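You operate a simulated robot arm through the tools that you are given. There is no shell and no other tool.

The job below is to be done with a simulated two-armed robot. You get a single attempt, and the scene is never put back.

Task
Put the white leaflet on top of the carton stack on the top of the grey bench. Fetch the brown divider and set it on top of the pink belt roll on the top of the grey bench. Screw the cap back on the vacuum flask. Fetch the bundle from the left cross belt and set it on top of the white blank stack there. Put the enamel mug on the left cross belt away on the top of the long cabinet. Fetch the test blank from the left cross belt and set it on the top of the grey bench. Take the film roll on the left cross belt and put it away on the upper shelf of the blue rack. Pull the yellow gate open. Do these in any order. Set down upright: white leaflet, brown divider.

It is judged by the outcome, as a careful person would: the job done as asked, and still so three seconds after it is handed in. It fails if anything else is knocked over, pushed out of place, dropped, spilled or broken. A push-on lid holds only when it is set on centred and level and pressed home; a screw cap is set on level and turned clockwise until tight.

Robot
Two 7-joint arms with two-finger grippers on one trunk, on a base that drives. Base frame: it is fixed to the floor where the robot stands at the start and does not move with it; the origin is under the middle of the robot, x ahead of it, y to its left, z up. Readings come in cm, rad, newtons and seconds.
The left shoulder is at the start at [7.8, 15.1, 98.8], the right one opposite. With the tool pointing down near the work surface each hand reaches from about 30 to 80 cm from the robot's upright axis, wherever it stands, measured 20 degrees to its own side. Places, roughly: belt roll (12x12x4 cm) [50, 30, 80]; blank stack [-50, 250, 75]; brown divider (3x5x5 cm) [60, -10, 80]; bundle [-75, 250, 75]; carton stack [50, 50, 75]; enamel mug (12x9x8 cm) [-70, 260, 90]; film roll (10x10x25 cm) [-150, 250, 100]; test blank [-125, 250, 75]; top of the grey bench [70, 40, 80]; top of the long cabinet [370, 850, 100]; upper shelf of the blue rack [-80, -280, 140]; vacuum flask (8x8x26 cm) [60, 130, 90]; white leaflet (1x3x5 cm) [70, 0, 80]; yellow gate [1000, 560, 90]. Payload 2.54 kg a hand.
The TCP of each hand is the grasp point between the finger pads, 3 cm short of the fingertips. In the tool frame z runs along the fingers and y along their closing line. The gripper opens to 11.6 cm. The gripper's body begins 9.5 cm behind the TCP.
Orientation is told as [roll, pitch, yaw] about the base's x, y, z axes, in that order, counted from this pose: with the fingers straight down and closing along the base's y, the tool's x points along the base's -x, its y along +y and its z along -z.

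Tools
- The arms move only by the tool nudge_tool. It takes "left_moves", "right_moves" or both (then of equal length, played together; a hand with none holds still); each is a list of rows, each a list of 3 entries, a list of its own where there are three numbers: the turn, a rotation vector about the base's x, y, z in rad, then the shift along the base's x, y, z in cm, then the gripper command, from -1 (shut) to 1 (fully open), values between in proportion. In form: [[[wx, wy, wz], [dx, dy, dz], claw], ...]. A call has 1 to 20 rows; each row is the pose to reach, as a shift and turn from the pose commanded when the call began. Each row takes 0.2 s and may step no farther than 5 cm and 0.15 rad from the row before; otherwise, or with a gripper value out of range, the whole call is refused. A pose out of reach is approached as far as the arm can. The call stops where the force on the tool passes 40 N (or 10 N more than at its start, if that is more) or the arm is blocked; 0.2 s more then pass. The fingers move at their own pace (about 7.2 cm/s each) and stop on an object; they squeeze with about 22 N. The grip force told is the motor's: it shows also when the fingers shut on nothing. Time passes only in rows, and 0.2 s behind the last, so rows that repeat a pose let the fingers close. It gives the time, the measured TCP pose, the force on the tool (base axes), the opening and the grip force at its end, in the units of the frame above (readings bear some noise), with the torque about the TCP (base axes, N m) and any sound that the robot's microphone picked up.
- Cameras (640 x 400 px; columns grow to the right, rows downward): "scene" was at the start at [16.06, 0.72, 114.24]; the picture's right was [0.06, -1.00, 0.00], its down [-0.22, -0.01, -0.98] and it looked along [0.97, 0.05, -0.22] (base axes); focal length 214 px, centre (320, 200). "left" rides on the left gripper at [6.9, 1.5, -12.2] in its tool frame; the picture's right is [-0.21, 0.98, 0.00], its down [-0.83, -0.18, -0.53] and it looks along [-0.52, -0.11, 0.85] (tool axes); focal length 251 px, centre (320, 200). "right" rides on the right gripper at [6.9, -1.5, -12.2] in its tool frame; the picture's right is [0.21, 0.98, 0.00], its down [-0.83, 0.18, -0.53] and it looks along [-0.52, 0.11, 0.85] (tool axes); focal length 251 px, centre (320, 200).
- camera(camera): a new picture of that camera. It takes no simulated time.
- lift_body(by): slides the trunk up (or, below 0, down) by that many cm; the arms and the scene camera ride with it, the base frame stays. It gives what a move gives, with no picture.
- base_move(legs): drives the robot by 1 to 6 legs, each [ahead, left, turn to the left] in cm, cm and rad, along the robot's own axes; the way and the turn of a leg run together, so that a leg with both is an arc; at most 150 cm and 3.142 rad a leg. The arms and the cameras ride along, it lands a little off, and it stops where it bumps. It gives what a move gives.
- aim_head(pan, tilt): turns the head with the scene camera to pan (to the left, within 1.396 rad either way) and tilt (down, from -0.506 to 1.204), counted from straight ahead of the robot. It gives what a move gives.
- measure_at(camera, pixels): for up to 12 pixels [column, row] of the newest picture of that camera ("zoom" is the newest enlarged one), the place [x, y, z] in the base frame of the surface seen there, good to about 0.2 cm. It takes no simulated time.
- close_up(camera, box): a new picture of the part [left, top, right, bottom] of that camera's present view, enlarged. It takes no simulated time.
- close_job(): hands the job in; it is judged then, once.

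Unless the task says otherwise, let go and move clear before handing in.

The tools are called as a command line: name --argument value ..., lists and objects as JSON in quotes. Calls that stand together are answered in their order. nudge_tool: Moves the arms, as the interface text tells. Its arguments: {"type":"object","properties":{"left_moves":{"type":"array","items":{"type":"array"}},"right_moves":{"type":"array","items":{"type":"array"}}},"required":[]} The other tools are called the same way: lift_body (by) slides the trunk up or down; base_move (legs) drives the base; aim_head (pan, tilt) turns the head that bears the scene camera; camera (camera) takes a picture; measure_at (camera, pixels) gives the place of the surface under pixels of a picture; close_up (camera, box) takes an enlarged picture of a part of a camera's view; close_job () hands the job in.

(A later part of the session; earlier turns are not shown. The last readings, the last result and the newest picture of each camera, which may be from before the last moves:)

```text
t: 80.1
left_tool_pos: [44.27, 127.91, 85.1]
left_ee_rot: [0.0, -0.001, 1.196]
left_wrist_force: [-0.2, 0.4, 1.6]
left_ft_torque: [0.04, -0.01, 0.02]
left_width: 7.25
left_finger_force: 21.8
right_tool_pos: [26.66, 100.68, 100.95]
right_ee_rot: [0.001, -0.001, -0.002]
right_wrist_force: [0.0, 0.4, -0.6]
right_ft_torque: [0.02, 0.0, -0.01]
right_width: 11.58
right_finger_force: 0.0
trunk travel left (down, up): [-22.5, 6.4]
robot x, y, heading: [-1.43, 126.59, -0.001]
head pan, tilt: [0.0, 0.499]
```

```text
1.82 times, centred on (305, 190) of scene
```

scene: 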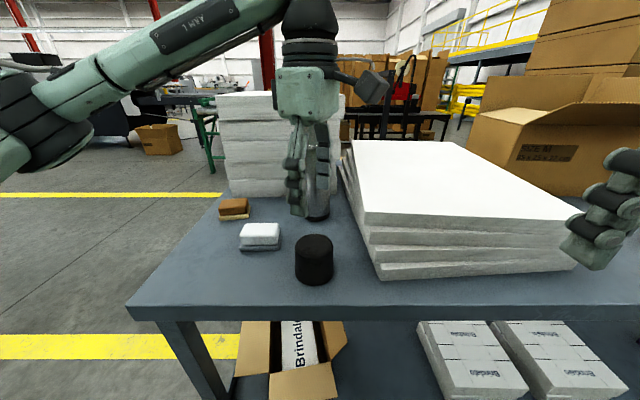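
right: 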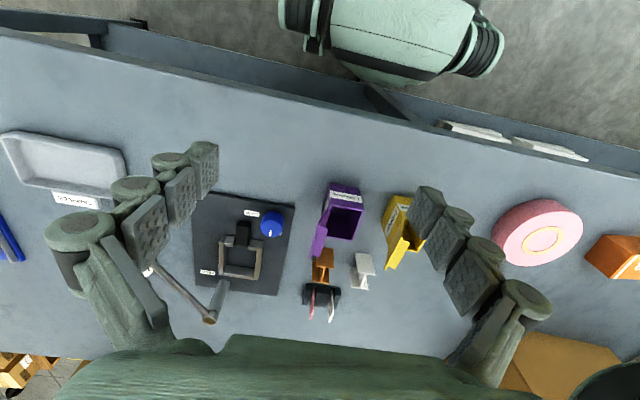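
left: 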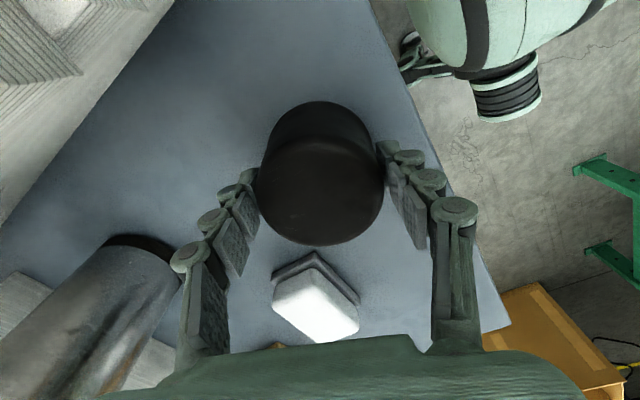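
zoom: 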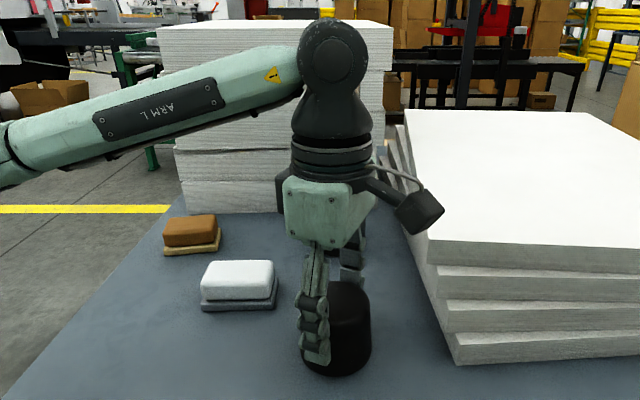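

The cap is held (width 7.25). I lift it to z≈116 and carry it over the flask.

nudge_tool --left_moves '[[[0, 0, 0], [0, 0, 2], -1], [[0, 0, 0], [0, 0, 5], -1], [[0, 0, 0], [0, 0, 9], -1], [[0, 0, 0], [0, 0, 13], -1], [[0, 0, 0], [0, 0, 17], -1], [[0, 0, 0], [0, 0, 21], -1], [[0, 0, 0], [0, 0, 25], -1], [[0, 0, 0], [0, 0, 29], -1], [[0, 0, 0], [2, 0, 31], -1], [[0, 0, 0], [5, 0, 31], -1], [[0, 0, 0], [8.5, 0, 31], -1], [[0, 0, 0], [12, 0, 31], -1], [[0, 0, 0], [15.5, 0, 31], -1], [[0, 0, 0], [18, 0, 31], -1], [[0, 0, 0], [20, 0, 31], -1], [[0, 0, 0], [20, 0, 31], -1]]'

camera --camera "left"

camera --camera "scene"

```text
t: 83.5
left_tool_pos: [59.71, 128.36, 114.32]
left_ee_rot: [-0.002, 0.001, 1.197]
left_wrist_force: [0.1, -0.2, -0.3]
left_ft_torque: [-0.01, -0.04, 0.03]
left_width: 7.25
left_finger_force: 21.8
left hand out of reach, approached as far as the arm can: row 13, 14, 15, 16
right_tool_pos: [26.71, 100.6, 100.89]
right_ee_rot: [0.001, 0.0, -0.003]
right_wrist_force: [0.0, 0.6, 0.5]
right_ft_torque: [0.02, 0.0, -0.01]
right_width: 11.58
right_finger_force: 0.0
trunk travel left (down, up): [-22.5, 6.4]
robot x, y, heading: [-1.54, 127.23, -0.002]
head pan, tilt: [0.0, 0.499]
```

```text
taken
```

left: 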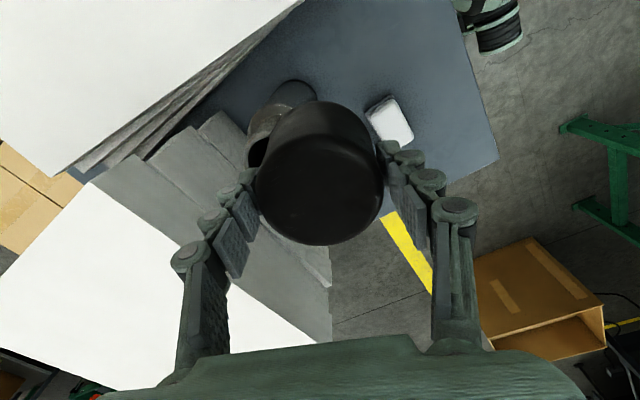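

```text
taken
```

scene: 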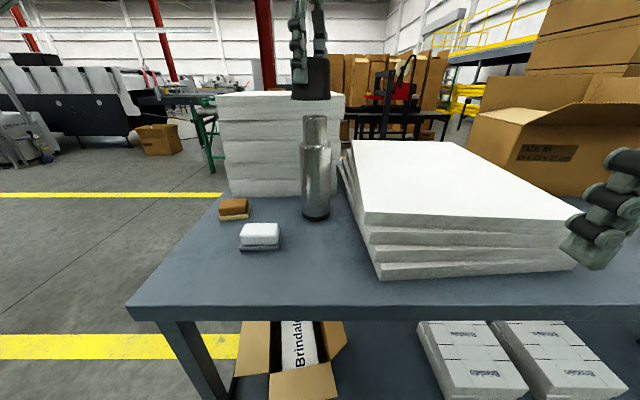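

The left arm is short by ~4.5 cm at this height. I check the lower-shelf box's front before driving ahead, and I can also raise the trunk.

measure_at --camera "scene" --pixels '[[305, 385], [255, 390], [335, 350], [255, 330], [200, 360], [320, 300], [450, 380]]'

lift_body --by 6

```text
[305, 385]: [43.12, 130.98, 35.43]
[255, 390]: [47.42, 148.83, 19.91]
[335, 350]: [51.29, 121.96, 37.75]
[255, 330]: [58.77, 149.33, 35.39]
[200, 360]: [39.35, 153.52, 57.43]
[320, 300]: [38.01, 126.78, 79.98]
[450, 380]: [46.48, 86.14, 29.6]
```

```text
t: 84.5
left_tool_pos: [59.7, 128.26, 120.15]
left_ee_rot: [-0.003, -0.002, 1.196]
left_wrist_force: [-0.7, -0.1, 0.3]
left_ft_torque: [-0.01, 0.02, 0.02]
left_width: 7.25
left_finger_force: 21.7
right_tool_pos: [26.69, 100.61, 106.9]
right_ee_rot: [-0.001, 0.0, -0.002]
right_wrist_force: [-0.4, -0.7, -0.3]
right_ft_torque: [0.01, 0.0, -0.02]
right_width: 11.6
right_finger_force: 0.0
trunk travel left (down, up): [-28.5, 0.4]
robot x, y, heading: [-1.42, 127.01, 0.001]
head pan, tilt: [0.0, 0.499]
```

Trunk is up. I tilt the head down to see the lower-shelf box's flap before driving ahead.

aim_head --pan 0.0 --tilt 0.95

camera --camera "scene"

```text
t: 85.4
left_tool_pos: [59.72, 128.38, 120.25]
left_ee_rot: [-0.003, 0.0, 1.197]
left_wrist_force: [-0.2, -1.4, 0.0]
left_ft_torque: [-0.03, -0.01, 0.02]
left_width: 7.25
left_finger_force: 21.7
right_tool_pos: [26.77, 100.52, 106.9]
right_ee_rot: [-0.001, 0.0, -0.002]
right_wrist_force: [-0.7, 0.5, 0.2]
right_ft_torque: [-0.01, 0.01, -0.01]
right_width: 11.59
right_finger_force: 0.0
trunk travel left (down, up): [-28.5, 0.4]
robot x, y, heading: [-1.41, 126.68, -0.007]
head pan, tilt: [0.0, 0.949]
```

```text
taken
```

scene: 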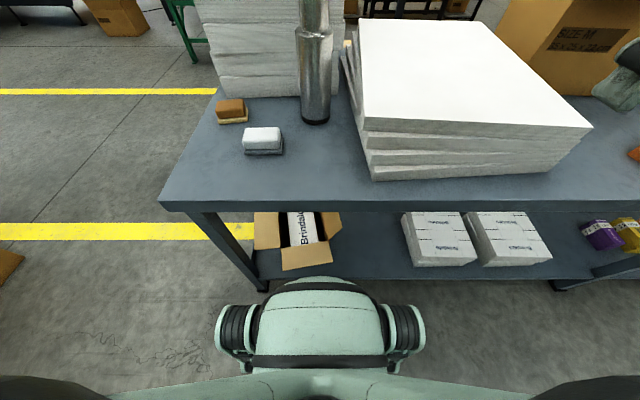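

measure_at --camera "scene" --pixels '[[306, 267], [330, 262], [320, 281], [355, 275], [240, 300], [400, 300], [300, 275]]'

```text
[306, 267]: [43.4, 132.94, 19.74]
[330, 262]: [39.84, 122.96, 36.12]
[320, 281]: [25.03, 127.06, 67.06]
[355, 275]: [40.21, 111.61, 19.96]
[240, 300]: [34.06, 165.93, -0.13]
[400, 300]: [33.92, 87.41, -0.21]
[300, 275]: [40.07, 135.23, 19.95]
```

The flap's front edge (x≈39.8) leaves room. I drive ahead 5.5 cm.

base_move --legs '[[5.5, 0, 0]]'

aim_head --pan 0.0 --tilt 0.3

nudge_tool --left_moves '[[[0, 0, 0], [-0.5, -0.3, 0], -1], [[0, 0, 0], [-0.5, -0.3, 0], -1]]'

camera --camera "scene"

```text
t: 86.4
left_tool_pos: [65.19, 128.34, 120.16]
left_ee_rot: [-0.001, 0.0, 1.197]
left_wrist_force: [0.8, 0.0, -2.2]
left_ft_torque: [0.0, 0.03, 0.01]
left_width: 7.23
left_finger_force: 22.1
right_tool_pos: [32.38, 100.51, 106.85]
right_ee_rot: [0.0, -0.001, -0.003]
right_wrist_force: [0.4, 0.3, 0.3]
right_ft_torque: [0.02, 0.05, 0.04]
right_width: 11.59
right_finger_force: 0.0
trunk travel left (down, up): [-28.5, 0.4]
robot x, y, heading: [4.03, 126.61, -0.005]
head pan, tilt: [0.0, 0.949]
```

```text
t: 87.4
left_tool_pos: [65.15, 128.34, 120.18]
left_ee_rot: [-0.004, 0.001, 1.196]
left_wrist_force: [1.0, 0.3, -0.3]
left_ft_torque: [0.02, -0.01, 0.02]
left_width: 7.22
left_finger_force: 21.6
right_tool_pos: [32.26, 100.42, 106.87]
right_ee_rot: [0.002, 0.001, 0.0]
right_wrist_force: [0.2, 0.3, -0.4]
right_ft_torque: [0.02, 0.02, 0.0]
right_width: 11.61
right_finger_force: 0.1
trunk travel left (down, up): [-28.5, 0.4]
robot x, y, heading: [4.2, 126.33, -0.002]
head pan, tilt: [0.0, 0.3]
```

```text
t: 88.0
left_tool_pos: [64.63, 128.09, 120.11]
left_ee_rot: [-0.004, 0.0, 1.198]
left_wrist_force: [0.1, -0.5, 0.0]
left_ft_torque: [-0.04, 0.0, -0.04]
left_width: 7.22
left_finger_force: 21.8
right_tool_pos: [32.2, 100.61, 106.9]
right_ee_rot: [0.0, 0.0, -0.002]
right_wrist_force: [0.5, -0.2, -0.4]
right_ft_torque: [-0.01, -0.02, -0.01]
right_width: 11.62
right_finger_force: 0.1
trunk travel left (down, up): [-28.5, 0.4]
robot x, y, heading: [4.48, 126.98, 0.002]
head pan, tilt: [0.0, 0.3]
```

```text
taken
```

scene: 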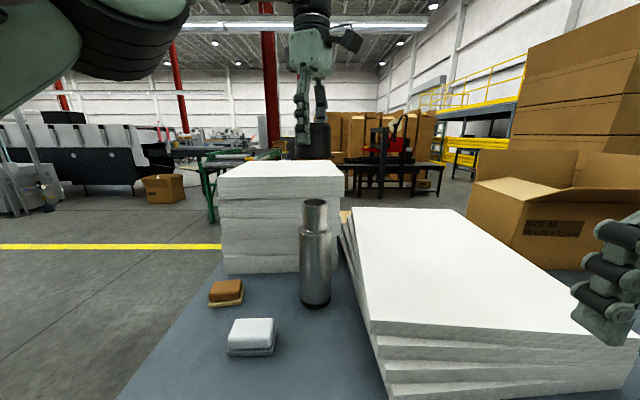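

The open flask neck (scene [315,203]) is clearly visible with the cap above it. I zoom and measure both.

close_up --camera "scene" --box '[265, 90, 365, 310]'

```text
1.82 times, centred on (315, 200) of scene
```

zoom: 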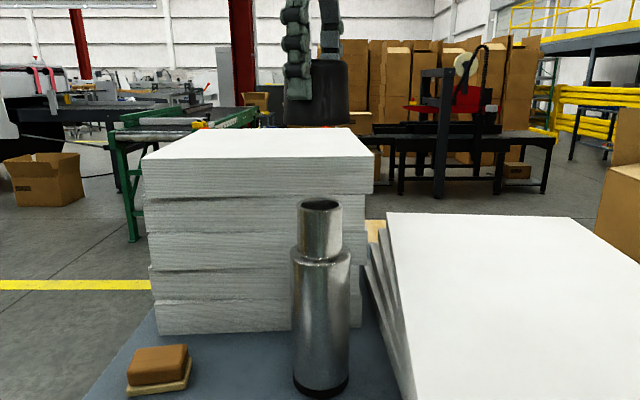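

measure_at --camera "zoom" --pixels '[[302, 225], [341, 225], [320, 225], [320, 201], [302, 206], [339, 206], [293, 280], [349, 280], [321, 290], [321, 262], [320, 210], [320, 232]]'

measure_at --camera "zoom" --pixels '[[288, 115], [347, 115], [318, 100], [318, 122], [318, 70], [300, 120], [335, 120], [312, 65], [345, 70], [300, 250], [340, 252], [320, 252]]'

```text
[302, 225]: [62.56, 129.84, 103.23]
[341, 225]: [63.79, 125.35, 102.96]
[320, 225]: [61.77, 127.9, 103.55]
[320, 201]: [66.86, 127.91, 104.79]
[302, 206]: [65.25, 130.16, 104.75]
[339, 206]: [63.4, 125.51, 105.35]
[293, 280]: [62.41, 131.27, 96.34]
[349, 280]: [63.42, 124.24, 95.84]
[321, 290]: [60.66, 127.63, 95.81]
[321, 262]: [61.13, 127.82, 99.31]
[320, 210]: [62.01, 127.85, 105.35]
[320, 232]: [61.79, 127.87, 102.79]
```

```text
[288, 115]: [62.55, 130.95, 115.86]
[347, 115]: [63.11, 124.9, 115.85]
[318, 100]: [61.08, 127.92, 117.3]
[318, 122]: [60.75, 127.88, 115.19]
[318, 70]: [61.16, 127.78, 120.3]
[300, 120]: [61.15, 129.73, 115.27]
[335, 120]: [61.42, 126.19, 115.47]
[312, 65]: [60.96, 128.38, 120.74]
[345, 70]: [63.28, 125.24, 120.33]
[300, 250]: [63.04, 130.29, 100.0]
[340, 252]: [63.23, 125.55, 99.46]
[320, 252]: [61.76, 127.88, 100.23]
```

I need finer alignment, so I take tighter zooms on cap and neck.

close_up --camera "scene" --box '[290, 110, 340, 260]'

close_up --camera "scene" --box '[280, 115, 350, 165]'

close_up --camera "scene" --box '[280, 190, 350, 240]'

```text
2.67 times, centred on (315, 185) of scene
```

zoom: 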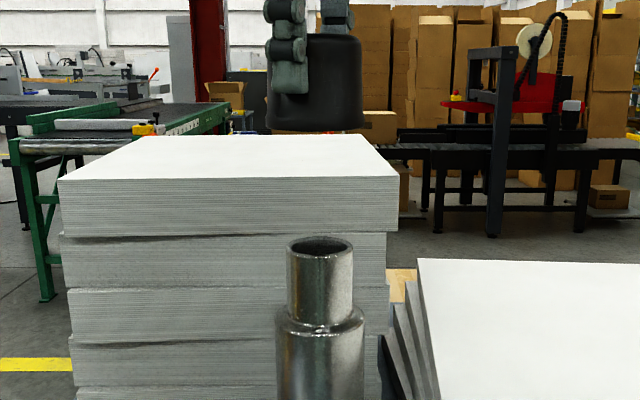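

```text
8.00 times, centred on (315, 140) of scene
```

zoom: 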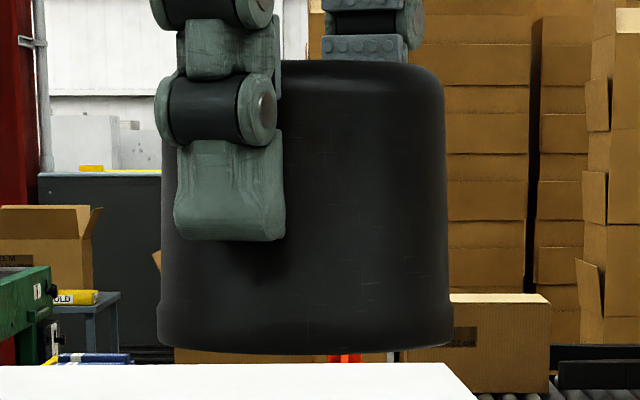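

```text
8.00 times, centred on (315, 215) of scene
```

zoom: 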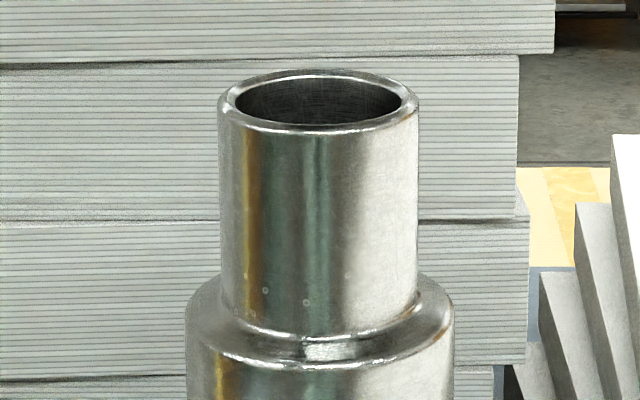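

The cap sits about 0.27 cm too far left and ~0.2 cm too far ahead of the neck axis; I'll correct that later. First I bring the right hand forward and level it (pitch -90°) in front of the flask to steady the flask while screwing.

nudge_tool --right_moves '[[[0, 0, 0], [3, 2.5, 1], 1], [[0, 0, 0], [6, 5, 2], 1], [[0, 0, 0], [9, 7.5, 3], 1], [[0, -0.14, 0], [12, 10, 3], 1], [[0, -0.28, 0], [14.5, 12.5, 3], 1], [[0, -0.42, 0], [16, 15, 3], 1], [[0, -0.56, 0], [16, 17, 3], 1], [[0, -0.7, 0], [16, 17, 3], 1], [[0, -0.84, 0], [16, 17, 3], 1], [[0, -0.98, 0], [16, 17, 3], 1], [[0, -1.12, 0], [16, 17, 3], 1], [[0, -1.26, 0], [16, 17, 3], 1], [[0, -1.4, 0], [16, 17, 3], 1], [[0, -1.5, 0], [16, 17, 3], 1], [[0, -1.5708, 0], [16, 17, 3], 1], [[0, -1.5708, 0], [16, 17, 3], 1]]'

camera --camera "right"

camera --camera "scene"

```text
t: 91.4
left_tool_pos: [64.78, 128.06, 120.28]
left_ee_rot: [-0.004, -0.001, 1.199]
left_wrist_force: [-0.2, -0.3, -1.8]
left_ft_torque: [0.0, 0.0, -0.01]
left_width: 7.23
left_finger_force: 22.2
right_tool_pos: [52.6, 122.43, 111.83]
right_ee_rot: [2.245, -1.568, -2.244]
right_wrist_force: [0.0, 0.5, -0.3]
right_ft_torque: [0.02, -0.06, -0.02]
right_width: 11.6
right_finger_force: 0.1
right hand out of reach, approached as far as the arm can: row 11, 12, 13, 14, 15, 16
trunk travel left (down, up): [-28.5, 0.4]
robot x, y, heading: [4.27, 127.06, 0.002]
head pan, tilt: [0.0, 0.3]
```

```text
taken
```

right: 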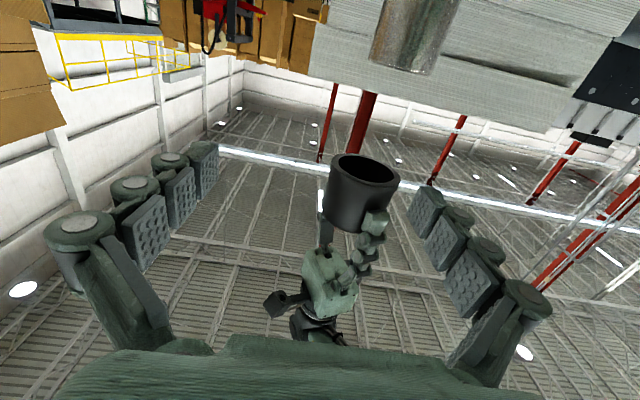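

```text
taken
```

scene: 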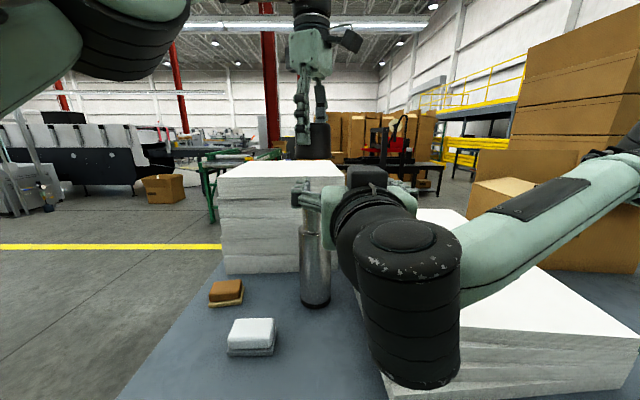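

The right hand is level now, pointing ahead at [52.6,122.4,111.8]. I lower it and align it with the flask at y≈127.75, still short of the flask.

nudge_tool --right_moves '[[[0, 0, 0], [0, 1.2, -3], 1], [[0, 0, 0], [0, 2.5, -6], 1], [[0, 0, 0], [0, 3.8, -9], 1], [[0, 0, 0], [0, 5.3, -12], 1], [[0, 0, 0], [0, 5.3, -14.5], 1], [[0, 0, 0], [0, 5.3, -16.3], 1], [[0, 0, 0], [0, 5.3, -16.3], 1]]'

camera --camera "right"

camera --camera "scene"

```text
t: 93.0
left_tool_pos: [64.72, 128.12, 120.22]
left_ee_rot: [-0.003, 0.0, 1.2]
left_wrist_force: [0.0, 0.0, 0.0]
left_ft_torque: [-0.01, -0.04, 0.0]
left_width: 7.24
left_finger_force: 22.1
right_tool_pos: [52.69, 127.76, 95.44]
right_ee_rot: [2.037, -1.569, -2.037]
right_wrist_force: [0.3, 0.4, 0.2]
right_ft_torque: [-0.01, 0.04, 0.01]
right_width: 11.58
right_finger_force: 0.2
trunk travel left (down, up): [-28.5, 0.4]
robot x, y, heading: [4.16, 126.54, -0.002]
head pan, tilt: [0.0, 0.3]
```

```text
taken
```

right: 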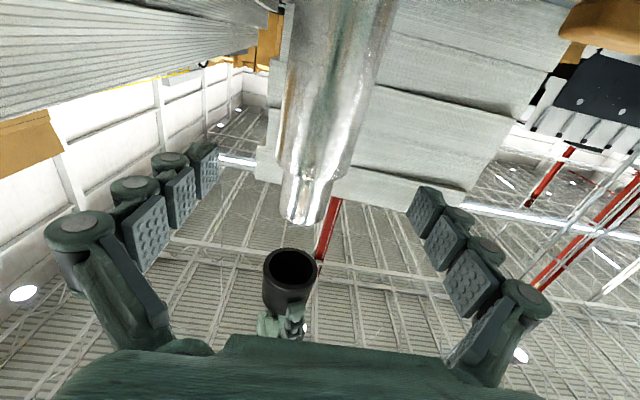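

```text
taken
```

scene: 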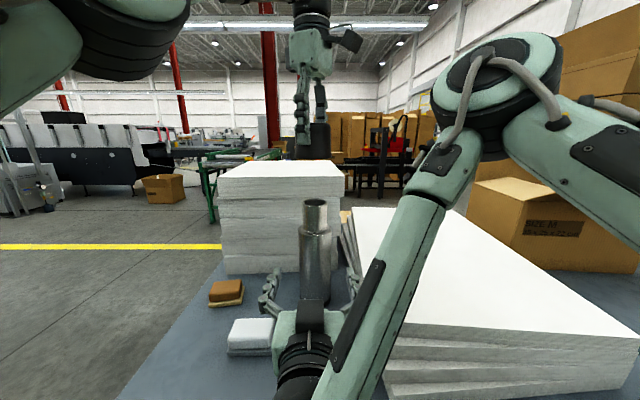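

The flask lies between the right fingers. I advance so the pads are level with the flask axis.

nudge_tool --right_moves '[[[0, 0, 0], [3, 0, 0], 1], [[0, 0, 0], [6, 0, 0], 1], [[0, 0, 0], [9, 0, 0], 1], [[0, 0, 0], [11.3, 0, 0], 1], [[0, 0, 0], [11.3, 0, 0], 1]]'

camera --camera "right"

close_up --camera "scene" --box '[240, 90, 400, 310]'

```text
t: 94.2
left_tool_pos: [64.59, 128.03, 120.1]
left_ee_rot: [-0.003, -0.001, 1.197]
left_wrist_force: [0.4, -0.4, -1.1]
left_ft_torque: [-0.02, -0.01, 0.0]
left_width: 7.22
left_finger_force: 21.7
right_tool_pos: [63.85, 127.74, 95.58]
right_ee_rot: [2.222, -1.57, -2.221]
right_wrist_force: [-0.2, 0.0, 1.4]
right_ft_torque: [-0.02, 0.02, 0.0]
right_width: 11.62
right_finger_force: 0.0
trunk travel left (down, up): [-28.5, 0.4]
robot x, y, heading: [4.23, 127.02, -0.003]
head pan, tilt: [0.0, 0.3]
```

```text
taken
```

right: 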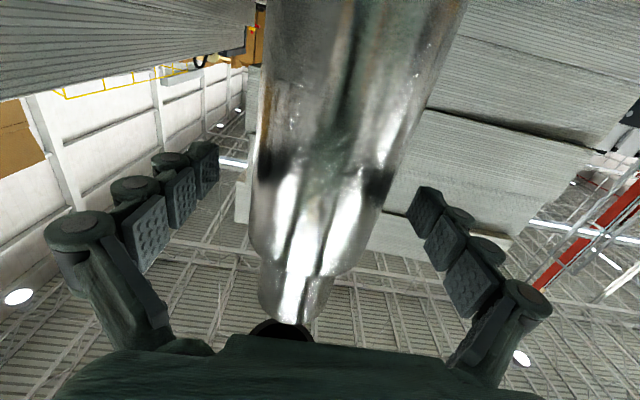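

```text
1.82 times, centred on (320, 200) of scene
```

zoom: 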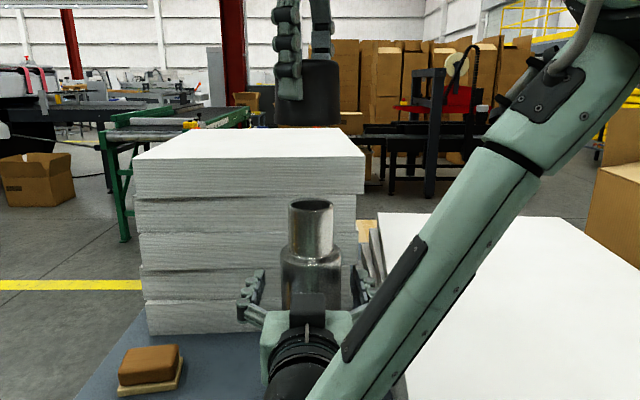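

The flask is framed centrally. I close the right gripper gently on its body.

nudge_tool --right_moves '[[[0, 0, 0], [0, 0, 0], 0.6], [[0, 0, 0], [0, 0, 0], 0.45], [[0, 0, 0], [0, 0, 0], 0.38], [[0, 0, 0], [0, 0, 0], 0.32], [[0, 0, 0], [0, 0, 0], 0.26], [[0, 0, 0], [0, 0, 0], 0.0], [[0, 0, 0], [0, 0, 0], 0.0]]'

close_up --camera "scene" --box '[280, 190, 350, 240]'

close_up --camera "scene" --box '[280, 115, 350, 165]'

```text
t: 95.8
left_tool_pos: [64.72, 128.0, 120.13]
left_ee_rot: [-0.003, 0.0, 1.196]
left_wrist_force: [0.5, 0.6, -0.4]
left_ft_torque: [-0.01, 0.0, 0.04]
left_width: 7.25
left_finger_force: 22.5
right_tool_pos: [63.88, 127.77, 95.56]
right_ee_rot: [2.004, -1.569, -2.002]
right_wrist_force: [-0.4, 0.7, -1.2]
right_ft_torque: [-0.04, 0.0, 0.03]
right_width: 7.36
right_finger_force: 22.3
trunk travel left (down, up): [-28.5, 0.4]
robot x, y, heading: [3.95, 126.85, -0.002]
head pan, tilt: [0.0, 0.3]
```

```text
8.00 times, centred on (315, 215) of scene
```

zoom: 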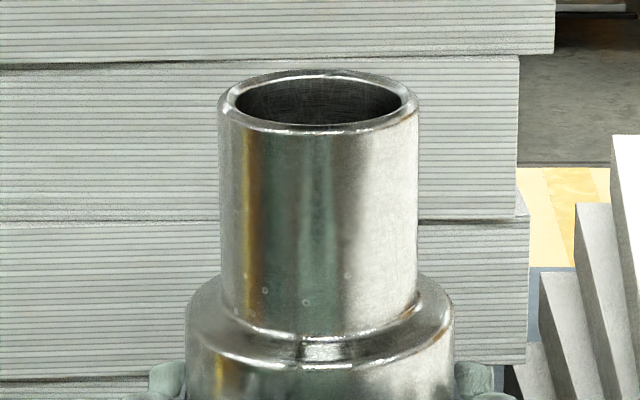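

```text
8.00 times, centred on (315, 140) of scene
```

zoom: 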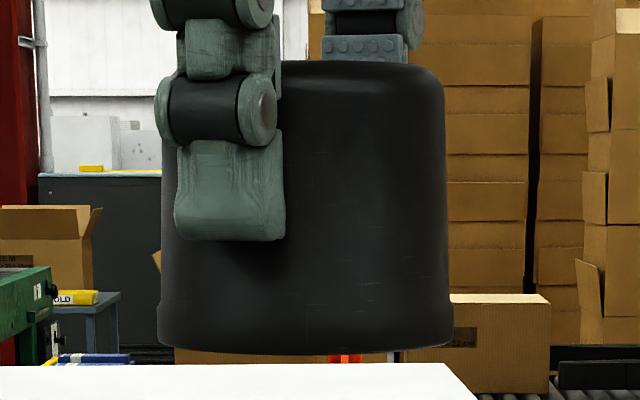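

The flask is held without having moved (width 7.36 → axis y≈127.77). I shift the cap by (-0.3,-0.29) and lower it to just above the rim.

nudge_tool --left_moves '[[[0, 0, 0], [-0.3, -0.29, -1], -1], [[0, 0, 0], [-0.3, -0.29, -3], -1], [[0, 0, 0], [-0.3, -0.29, -5], -1], [[0, 0, 0], [-0.3, -0.29, -7], -1], [[0, 0, 0], [-0.3, -0.29, -8.5], -1], [[0, 0, 0], [-0.3, -0.29, -9], -1], [[0, 0, 0], [-0.3, -0.29, -9], -1]]'

close_up --camera "scene" --box '[270, 160, 360, 240]'

camera --camera "left"

```text
t: 97.4
left_tool_pos: [64.29, 127.74, 111.24]
left_ee_rot: [-0.003, 0.0, 1.196]
left_wrist_force: [1.0, 0.1, -0.5]
left_ft_torque: [-0.04, -0.03, 0.01]
left_width: 7.24
left_finger_force: 22.5
right_tool_pos: [63.83, 127.85, 95.58]
right_ee_rot: [2.023, -1.568, -2.02]
right_wrist_force: [0.2, 0.1, 0.0]
right_ft_torque: [-0.1, 0.03, 0.01]
right_width: 7.36
right_finger_force: 21.7
trunk travel left (down, up): [-28.5, 0.4]
robot x, y, heading: [4.61, 126.27, 0.004]
head pan, tilt: [0.0, 0.3]
```

```text
5.00 times, centred on (315, 200) of scene
```

zoom: 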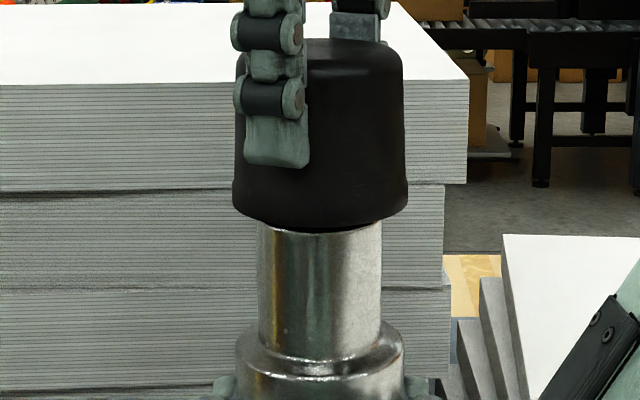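

```text
taken
```

left: 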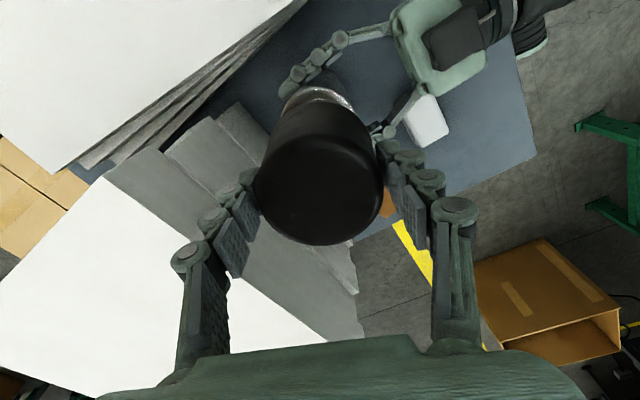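

Cap and neck are aligned in both views (zoom mid-columns 319.5 vs 320). I lower slowly over the neck, watching for force.

nudge_tool --left_moves '[[[0, 0, 0], [0, 0, -0.5], -1], [[0, 0, 0], [0, 0, -1], -1], [[0, 0, 0], [0, 0, -1.5], -1], [[0, 0, 0], [0, 0, -2], -1], [[0, 0, 0], [0, 0, -2.5], -1], [[0, 0, 0], [0, 0, -2.5], -1]]'

close_up --camera "scene" --box '[270, 160, 360, 240]'

```text
t: 98.8
left_tool_pos: [64.41, 127.78, 108.75]
left_ee_rot: [-0.003, 0.002, 1.197]
left_wrist_force: [-0.5, 0.2, -0.5]
left_ft_torque: [-0.01, 0.02, 0.02]
left_width: 7.26
left_finger_force: 21.8
right_tool_pos: [63.86, 127.8, 95.51]
right_ee_rot: [2.033, -1.567, -2.032]
right_wrist_force: [-0.8, -1.0, -0.1]
right_ft_torque: [-0.02, -0.03, 0.01]
right_width: 7.33
right_finger_force: 22.4
trunk travel left (down, up): [-28.5, 0.4]
robot x, y, heading: [4.38, 127.01, -0.0]
head pan, tilt: [0.0, 0.3]
```

```text
5.00 times, centred on (315, 200) of scene
```

zoom: 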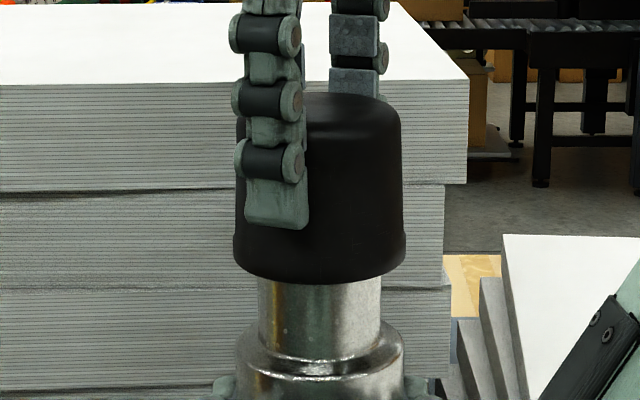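

The cap slides over the neck without force. I continue lowering carefully.

nudge_tool --left_moves '[[[0, 0, 0], [0, 0, -0.4], -1], [[0, 0, 0], [0, 0, -0.8], -1], [[0, 0, 0], [0, 0, -1.2], -1], [[0, 0, 0], [0, 0, -1.6], -1], [[0, 0, 0], [0, 0, -2.0], -1], [[0, 0, 0], [0, 0, -2.0], -1]]'

close_up --camera "scene" --box '[270, 160, 360, 240]'

```text
t: 100.2
left_tool_pos: [64.27, 127.75, 106.73]
left_ee_rot: [-0.004, -0.001, 1.198]
left_wrist_force: [1.6, -0.1, 0.4]
left_ft_torque: [0.03, -0.01, -0.02]
left_width: 7.24
left_finger_force: 22.2
right_tool_pos: [63.75, 127.87, 95.49]
right_ee_rot: [2.069, -1.57, -2.071]
right_wrist_force: [-0.8, -0.2, -0.7]
right_ft_torque: [-0.04, -0.16, -0.01]
right_width: 7.33
right_finger_force: 21.5
trunk travel left (down, up): [-28.5, 0.4]
robot x, y, heading: [4.63, 126.92, -0.004]
head pan, tilt: [0.0, 0.3]
```

```text
5.00 times, centred on (315, 200) of scene
```

zoom: 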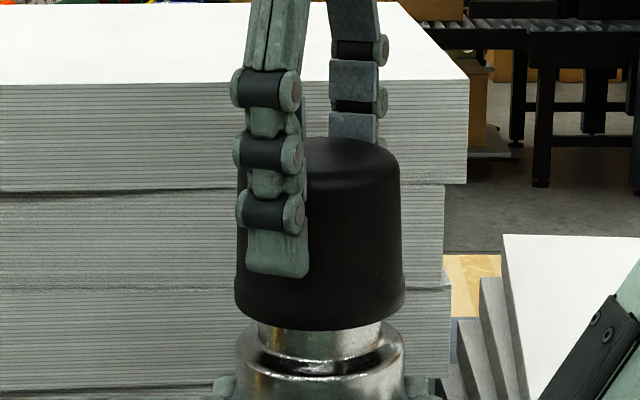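

Still free; ~1.7 cm to the shoulder. I lower in 2 mm steps until there is contact.

nudge_tool --left_moves '[[[0, 0, 0], [0, 0, -0.2], -1], [[0, 0, 0], [0, 0, -0.4], -1], [[0, 0, 0], [0, 0, -0.6], -1], [[0, 0, 0], [0, 0, -0.6], -1]]'

nudge_tool --left_moves '[[[0, 0, 0], [0, 0, -0.2], -1], [[0, 0, 0], [0, 0, -0.4], -1], [[0, 0, 0], [0, 0, -0.4], -1]]'

close_up --camera "scene" --box '[270, 160, 360, 240]'

```text
t: 101.2
left_tool_pos: [64.19, 127.78, 106.12]
left_ee_rot: [-0.006, 0.0, 1.197]
left_wrist_force: [2.4, 0.8, 0.6]
left_ft_torque: [-0.03, -0.07, 0.01]
left_width: 7.26
left_finger_force: 22.1
right_tool_pos: [63.84, 127.86, 95.36]
right_ee_rot: [2.049, -1.568, -2.05]
right_wrist_force: [-3.8, -0.5, -0.1]
right_ft_torque: [-0.08, -0.18, -0.02]
right_width: 7.37
right_finger_force: 22.2
trunk travel left (down, up): [-28.5, 0.4]
robot x, y, heading: [4.42, 126.62, -0.005]
head pan, tilt: [0.0, 0.3]
```

```text
t: 102.0
left_tool_pos: [64.31, 127.76, 105.76]
left_ee_rot: [-0.004, -0.001, 1.198]
left_wrist_force: [2.7, -0.2, 0.7]
left_ft_torque: [0.0, -0.05, -0.03]
left_width: 7.27
left_finger_force: 22.6
right_tool_pos: [63.76, 127.85, 95.39]
right_ee_rot: [2.04, -1.569, -2.042]
right_wrist_force: [-4.1, -0.1, 0.4]
right_ft_torque: [-0.08, -0.07, 0.02]
right_width: 7.36
right_finger_force: 21.8
trunk travel left (down, up): [-28.5, 0.4]
robot x, y, heading: [3.98, 126.9, -0.003]
head pan, tilt: [0.0, 0.3]
```

```text
5.00 times, centred on (315, 200) of scene
```

zoom: 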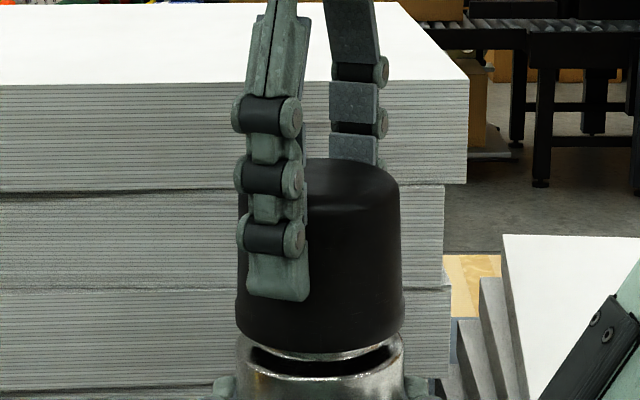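

A sideways force of +2.7 N in x shows the cap rubs; I shift it +0.12 cm in x and go on lowering.

nudge_tool --left_moves '[[[0, 0, 0], [0.12, 0, 0], -1], [[0, 0, 0], [0.12, 0, -0.2], -1], [[0, 0, 0], [0.12, 0, -0.2], -1]]'

nudge_tool --left_moves '[[[0, 0, 0], [0, 0, -0.2], -1], [[0, 0, 0], [0, 0, -0.2], -1]]'

nudge_tool --left_moves '[[[0, 0, 0], [0, 0, -0.2], -1], [[0, 0, 0], [0, 0, -0.2], -1]]'

```text
t: 102.8
left_tool_pos: [64.31, 127.66, 105.51]
left_ee_rot: [-0.004, 0.0, 1.198]
left_wrist_force: [2.6, -0.3, -0.4]
left_ft_torque: [0.16, 0.24, -0.01]
left_width: 7.22
left_finger_force: 22.0
right_tool_pos: [63.88, 127.79, 95.44]
right_ee_rot: [2.258, -1.57, -2.257]
right_wrist_force: [-3.7, -1.3, 1.0]
right_ft_torque: [-0.13, -0.18, -0.01]
right_width: 7.35
right_finger_force: 21.9
trunk travel left (down, up): [-28.5, 0.4]
robot x, y, heading: [4.28, 126.6, 0.0]
head pan, tilt: [0.0, 0.3]
```

```text
t: 103.4
left_tool_pos: [64.33, 127.69, 105.48]
left_ee_rot: [-0.003, 0.001, 1.197]
left_wrist_force: [-1.1, 2.0, 6.4]
left_ft_torque: [0.31, 0.28, 0.0]
left_width: 7.24
left_finger_force: 22.0
right_tool_pos: [63.87, 127.84, 95.41]
right_ee_rot: [2.059, -1.57, -2.059]
right_wrist_force: [0.0, -1.3, 0.9]
right_ft_torque: [0.01, -0.1, -0.02]
right_width: 7.34
right_finger_force: 22.2
trunk travel left (down, up): [-28.5, 0.4]
robot x, y, heading: [3.98, 126.58, 0.0]
head pan, tilt: [0.0, 0.3]
```

```text
t: 104.0
left_tool_pos: [64.45, 127.65, 105.47]
left_ee_rot: [-0.009, 0.0, 1.198]
left_wrist_force: [-2.5, 2.8, 24.1]
left_ft_torque: [0.1, 0.11, 0.0]
left_width: 7.26
left_finger_force: 21.4
right_tool_pos: [63.84, 127.72, 95.45]
right_ee_rot: [1.831, -1.569, -1.833]
right_wrist_force: [8.7, -1.2, -4.7]
right_ft_torque: [0.29, -0.37, 0.01]
right_width: 7.33
right_finger_force: 21.7
trunk travel left (down, up): [-28.5, 0.4]
robot x, y, heading: [4.29, 126.5, 0.001]
head pan, tilt: [0.0, 0.3]
```

Vertical contact at z≈105.5 (24 N). I ease off slightly and turn clockwise in steps, watching torque.

nudge_tool --left_moves '[[[0, 0, 0], [-0.03, 0.05, 0.15], -1], [[0, 0, -0.12], [-0.03, 0.05, 0.15], -1], [[0, 0, -0.24], [-0.03, 0.05, 0.13], -1], [[0, 0, -0.36], [-0.03, 0.05, 0.11], -1], [[0, 0, -0.48], [-0.03, 0.05, 0.09], -1], [[0, 0, -0.6], [-0.03, 0.05, 0.07], -1]]'

close_up --camera "scene" --box '[270, 160, 360, 240]'

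```text
t: 105.4
left_tool_pos: [64.23, 127.72, 105.36]
left_ee_rot: [-0.006, -0.003, 0.596]
left_wrist_force: [1.1, 0.3, 23.3]
left_ft_torque: [0.09, -0.04, 0.0]
left_width: 7.24
left_finger_force: 22.3
right_tool_pos: [63.74, 127.79, 95.43]
right_ee_rot: [2.176, -1.569, -2.176]
right_wrist_force: [3.3, -2.3, -2.3]
right_ft_torque: [-0.17, 0.06, 0.01]
right_width: 7.35
right_finger_force: 22.2
trunk travel left (down, up): [-28.5, 0.4]
robot x, y, heading: [4.32, 127.23, 0.004]
head pan, tilt: [0.0, 0.3]
```

```text
5.00 times, centred on (315, 200) of scene
```

zoom: 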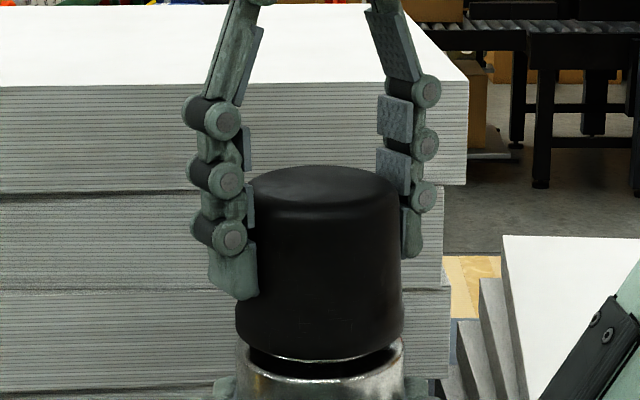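

It turned 0.6 rad and sank 1 mm with no tightening torque yet. I continue turning to yaw ≈0.

nudge_tool --left_moves '[[[0, 0, -0.12], [0, 0, -0.01], -1], [[0, 0, -0.24], [0, 0, -0.03], -1], [[0, 0, -0.36], [0, 0, -0.05], -1], [[0, 0, -0.48], [0, 0, -0.07], -1], [[0, 0, -0.6], [0, 0, -0.09], -1]]'

nudge_tool --left_moves '[[[0, 0, -0.12], [0, 0, -0.01], -1], [[0, 0, -0.24], [0, 0, -0.03], -1], [[0, 0, -0.36], [0, 0, -0.05], -1], [[0, 0, -0.48], [0, 0, -0.06], -1]]'

```text
t: 106.6
left_tool_pos: [64.29, 127.67, 105.16]
left_ee_rot: [-0.004, -0.002, -0.004]
left_wrist_force: [3.5, 2.3, 23.8]
left_ft_torque: [0.11, -0.12, -0.04]
left_width: 7.24
left_finger_force: 22.1
right_tool_pos: [63.69, 127.86, 95.53]
right_ee_rot: [2.163, -1.568, -2.164]
right_wrist_force: [-2.4, -3.4, -5.7]
right_ft_torque: [-0.04, 0.03, -0.04]
right_width: 7.35
right_finger_force: 22.3
trunk travel left (down, up): [-28.5, 0.4]
robot x, y, heading: [3.61, 126.65, -0.002]
head pan, tilt: [0.0, 0.3]
```

```text
t: 107.6
left_tool_pos: [64.27, 127.6, 105.23]
left_ee_rot: [-0.002, -0.001, -0.485]
left_wrist_force: [7.5, 2.8, 22.6]
left_ft_torque: [0.23, -0.25, -0.01]
left_width: 7.25
left_finger_force: 22.0
right_tool_pos: [63.66, 127.65, 95.57]
right_ee_rot: [2.192, -1.569, -2.192]
right_wrist_force: [-7.1, -3.6, -4.4]
right_ft_torque: [-0.17, 0.04, 0.01]
right_width: 7.33
right_finger_force: 22.0
trunk travel left (down, up): [-28.5, 0.4]
robot x, y, heading: [4.35, 126.86, 0.001]
head pan, tilt: [0.0, 0.3]
```

Total turn is now ~1.7 rad with slight sinking. I release, swing the wrist back counterclockwise around the cap, and regrip for another stroke.

nudge_tool --left_moves '[[[0, 0, 0], [0.1, 0.05, 0.1], -1], [[0, 0, 0], [0.1, 0.05, 0.2], 0.6], [[0, 0, 0], [0.1, 0.05, 0.2], 0.6], [[0, 0, 0.14], [0.1, 0.05, 0.2], 0.6], [[0, 0, 0.28], [0.1, 0.05, 0.2], 0.6], [[0, 0, 0.42], [0.1, 0.05, 0.2], 0.6], [[0, 0, 0.56], [0.1, 0.05, 0.2], 0.6], [[0, 0, 0.7], [0.1, 0.05, 0.2], 0.6], [[0, 0, 0.84], [0.1, 0.05, 0.2], 0.6], [[0, 0, 0.98], [0.1, 0.05, 0.2], 0.6], [[0, 0, 1.12], [0.1, 0.05, 0.2], 0.6], [[0, 0, 1.26], [0.1, 0.05, 0.2], 0.6], [[0, 0, 1.4], [0.1, 0.05, 0.2], 0.6], [[0, 0, 1.54], [0.1, 0.05, 0.2], 0.6], [[0, 0, 1.68], [0.1, 0.05, 0.2], 0.6], [[0, 0, 1.82], [0.1, 0.05, 0.2], 0.6], [[0, 0, 1.96], [0.1, 0.05, 0.2], 0.6], [[0, 0, 1.96], [0.1, 0.05, 0.2], 0.6]]'

close_up --camera "scene" --box '[270, 160, 360, 240]'

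camera --camera "left"

```text
t: 111.4
left_tool_pos: [64.48, 127.78, 105.34]
left_ee_rot: [-0.004, 0.0, 1.48]
left_wrist_force: [-0.5, -0.5, 0.3]
left_ft_torque: [0.0, 0.01, -0.02]
left_width: 9.28
left_finger_force: 0.0
right_tool_pos: [63.85, 127.76, 95.41]
right_ee_rot: [2.352, -1.566, -2.35]
right_wrist_force: [2.3, 0.1, 5.3]
right_ft_torque: [0.04, -0.17, -0.02]
right_width: 7.33
right_finger_force: 21.8
trunk travel left (down, up): [-28.5, 0.4]
robot x, y, heading: [4.24, 126.88, -0.005]
head pan, tilt: [0.0, 0.3]
```

```text
5.00 times, centred on (315, 200) of scene
```

zoom: 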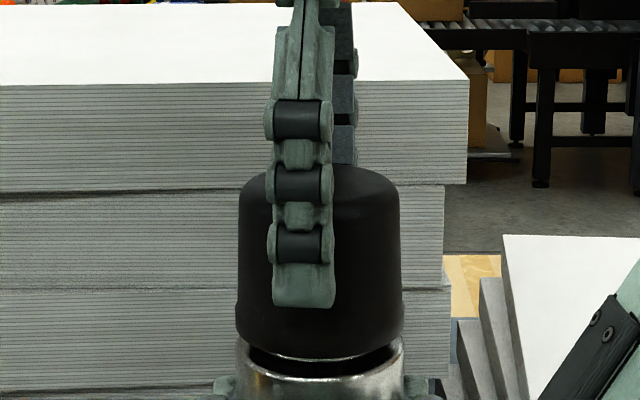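

```text
taken
```

left: 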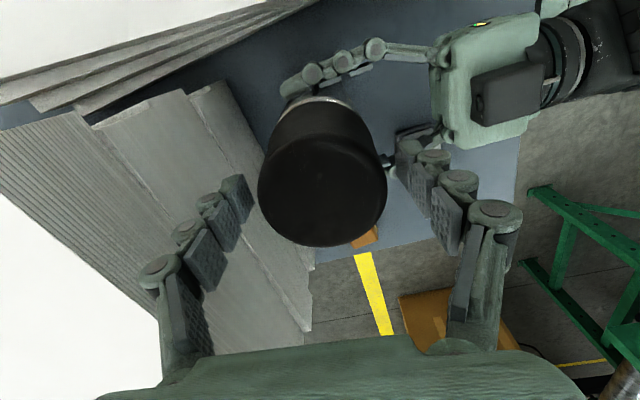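

The cap sits on the neck; in the left view it is ~0.15 cm toward +x of the hand's centre. I shift +0.12 in x, lower slightly and regrip.

nudge_tool --left_moves '[[[0, 0, 0], [0.12, 0, -0.1], 0.6], [[0, 0, 0], [0.12, 0, -0.1], 0.2], [[0, 0, 0], [0.12, 0, -0.1], -0.5], [[0, 0, 0], [0.12, 0, -0.1], -1], [[0, 0, 0], [0.12, 0, -0.1], -1]]'

```text
t: 112.6
left_tool_pos: [64.56, 127.74, 105.15]
left_ee_rot: [-0.002, 0.0, 1.476]
left_wrist_force: [-17.9, 0.6, 9.8]
left_ft_torque: [-0.04, 1.27, -0.04]
left_width: 7.19
left_finger_force: 22.0
right_tool_pos: [63.87, 127.86, 95.5]
right_ee_rot: [2.24, -1.569, -2.242]
right_wrist_force: [22.2, 0.5, 0.2]
right_ft_torque: [0.11, 0.22, 0.11]
right_width: 7.33
right_finger_force: 21.4
trunk travel left (down, up): [-28.5, 0.4]
robot x, y, heading: [3.99, 127.01, -0.002]
head pan, tilt: [0.0, 0.3]
```

The fingers now push +x too much (-17.9 N on the tool). I shift back -0.2 cm in x and re-read.

nudge_tool --left_moves '[[[0, 0, 0], [-0.1, 0, 0], -1], [[0, 0, 0], [-0.18, 0, 0], -1], [[0, 0, 0], [-0.18, 0, 0], -1]]'

```text
t: 113.4
left_tool_pos: [64.52, 127.67, 105.13]
left_ee_rot: [-0.007, 0.0, 1.479]
left_wrist_force: [-7.6, -0.4, 9.7]
left_ft_torque: [-0.19, 0.71, 0.0]
left_width: 7.17
left_finger_force: 22.3
right_tool_pos: [63.66, 127.76, 95.6]
right_ee_rot: [2.349, -1.568, -2.351]
right_wrist_force: [13.1, -1.2, 0.2]
right_ft_torque: [-0.27, -0.19, 0.1]
right_width: 7.34
right_finger_force: 21.9
trunk travel left (down, up): [-28.5, 0.4]
robot x, y, heading: [4.18, 126.56, -0.001]
head pan, tilt: [0.0, 0.3]
```

nudge_tool --left_moves '[[[0, 0, 0], [-0.12, 0.03, 0], -1], [[0, 0, 0], [-0.12, 0.03, 0], -1], [[0, 0, -0.12], [-0.12, 0.03, -0.02], -1], [[0, 0, -0.24], [-0.12, 0.03, -0.04], -1], [[0, 0, -0.36], [-0.12, 0.03, -0.06], -1], [[0, 0, -0.48], [-0.12, 0.03, -0.08], -1]]'

```text
t: 114.8
left_tool_pos: [64.36, 127.71, 105.26]
left_ee_rot: [-0.009, -0.004, 0.997]
left_wrist_force: [15.0, -0.2, 10.9]
left_ft_torque: [0.02, -0.9, -0.01]
left_width: 7.17
left_finger_force: 22.1
right_tool_pos: [63.75, 127.89, 95.56]
right_ee_rot: [1.888, -1.568, -1.886]
right_wrist_force: [-14.2, -0.4, 1.2]
right_ft_torque: [-0.21, -0.23, 0.07]
right_width: 7.35
right_finger_force: 21.8
trunk travel left (down, up): [-28.5, 0.4]
robot x, y, heading: [4.29, 127.04, 0.002]
head pan, tilt: [0.0, 0.3]
```

Lateral load of +15 N in x appeared while turning; I shift +0.15 in x and continue turning in small portions.

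nudge_tool --left_moves '[[[0, 0, 0], [0.15, 0, 0], -1], [[0, 0, -0.1], [0.15, 0, -0.02], -1], [[0, 0, -0.2], [0.15, 0, -0.04], -1], [[0, 0, -0.3], [0.15, 0, -0.06], -1]]'

nudge_tool --left_moves '[[[0, 0, -0.1], [0, 0, -0.02], -1], [[0, 0, -0.2], [0, 0, -0.04], -1], [[0, 0, -0.3], [0, 0, -0.06], -1]]'

close_up --camera "scene" --box '[270, 160, 360, 240]'

```text
t: 115.8
left_tool_pos: [64.39, 127.86, 105.06]
left_ee_rot: [-0.005, 0.0, 0.694]
left_wrist_force: [11.9, -0.7, 17.5]
left_ft_torque: [0.09, -0.35, 0.0]
left_width: 7.15
left_finger_force: 21.7
right_tool_pos: [63.77, 127.78, 95.41]
right_ee_rot: [2.113, -1.567, -2.116]
right_wrist_force: [-10.4, 0.4, -0.4]
right_ft_torque: [-0.14, -0.24, -0.03]
right_width: 7.34
right_finger_force: 22.3
trunk travel left (down, up): [-28.5, 0.4]
robot x, y, heading: [3.95, 126.55, -0.0]
head pan, tilt: [0.0, 0.3]
```

```text
t: 116.6
left_tool_pos: [64.35, 127.76, 104.98]
left_ee_rot: [-0.001, -0.002, 0.395]
left_wrist_force: [8.7, -3.2, 19.3]
left_ft_torque: [-0.05, -0.32, 0.02]
left_width: 7.17
left_finger_force: 22.1
right_tool_pos: [63.7, 127.78, 95.52]
right_ee_rot: [2.145, -1.57, -2.142]
right_wrist_force: [-9.1, 2.6, -2.2]
right_ft_torque: [-0.31, 0.05, 0.0]
right_width: 7.34
right_finger_force: 21.8
trunk travel left (down, up): [-28.5, 0.4]
robot x, y, heading: [3.97, 126.79, -0.001]
head pan, tilt: [0.0, 0.3]
```

```text
5.00 times, centred on (315, 200) of scene
```

zoom: 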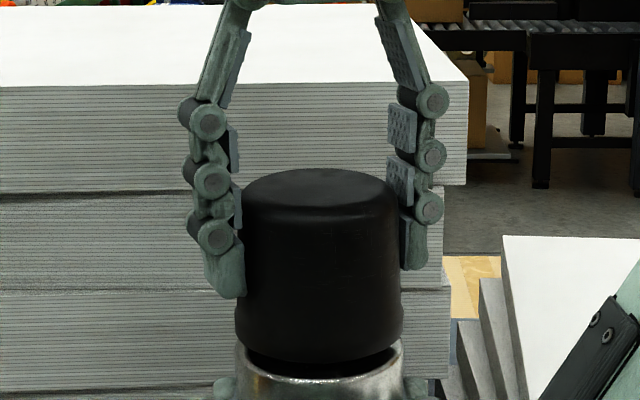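

The cap has sunk ~5 mm and nears the shoulder. I continue turning.

nudge_tool --left_moves '[[[0, 0, 0], [0.08, -0.03, 0], -1], [[0, 0, -0.1], [0.08, -0.03, -0.01], -1], [[0, 0, -0.2], [0.08, -0.03, -0.03], -1], [[0, 0, -0.3], [0.08, -0.03, -0.05], -1], [[0, 0, -0.4], [0.08, -0.03, -0.06], -1]]'

nudge_tool --left_moves '[[[0, 0, -0.1], [0, 0, -0.02], -1], [[0, 0, -0.2], [0, 0, -0.04], -1], [[0, 0, -0.3], [0, 0, -0.05], -1], [[0, 0, -0.4], [0, 0, -0.06], -1]]'

```text
t: 117.8
left_tool_pos: [64.38, 127.8, 105.09]
left_ee_rot: [-0.003, -0.002, -0.005]
left_wrist_force: [-1.8, -1.4, 20.2]
left_ft_torque: [-0.07, 0.17, -0.01]
left_width: 7.17
left_finger_force: 22.0
right_tool_pos: [63.74, 127.8, 95.63]
right_ee_rot: [2.176, -1.57, -2.177]
right_wrist_force: [1.4, 1.6, -6.8]
right_ft_torque: [-0.06, 0.58, 0.0]
right_width: 7.33
right_finger_force: 21.7
trunk travel left (down, up): [-28.5, 0.4]
robot x, y, heading: [4.32, 126.82, 0.0]
head pan, tilt: [0.0, 0.3]
```

```text
t: 118.8
left_tool_pos: [64.53, 127.71, 104.96]
left_ee_rot: [-0.003, -0.002, -0.406]
left_wrist_force: [-6.8, -4.1, 20.7]
left_ft_torque: [-0.26, 0.23, 0.02]
left_width: 7.16
left_finger_force: 21.8
right_tool_pos: [63.79, 127.72, 95.51]
right_ee_rot: [2.413, -1.569, -2.414]
right_wrist_force: [9.6, 2.7, -7.2]
right_ft_torque: [-0.49, 0.34, 0.07]
right_width: 7.3
right_finger_force: 22.0
trunk travel left (down, up): [-28.5, 0.4]
robot x, y, heading: [4.35, 126.64, -0.002]
head pan, tilt: [0.0, 0.3]
```

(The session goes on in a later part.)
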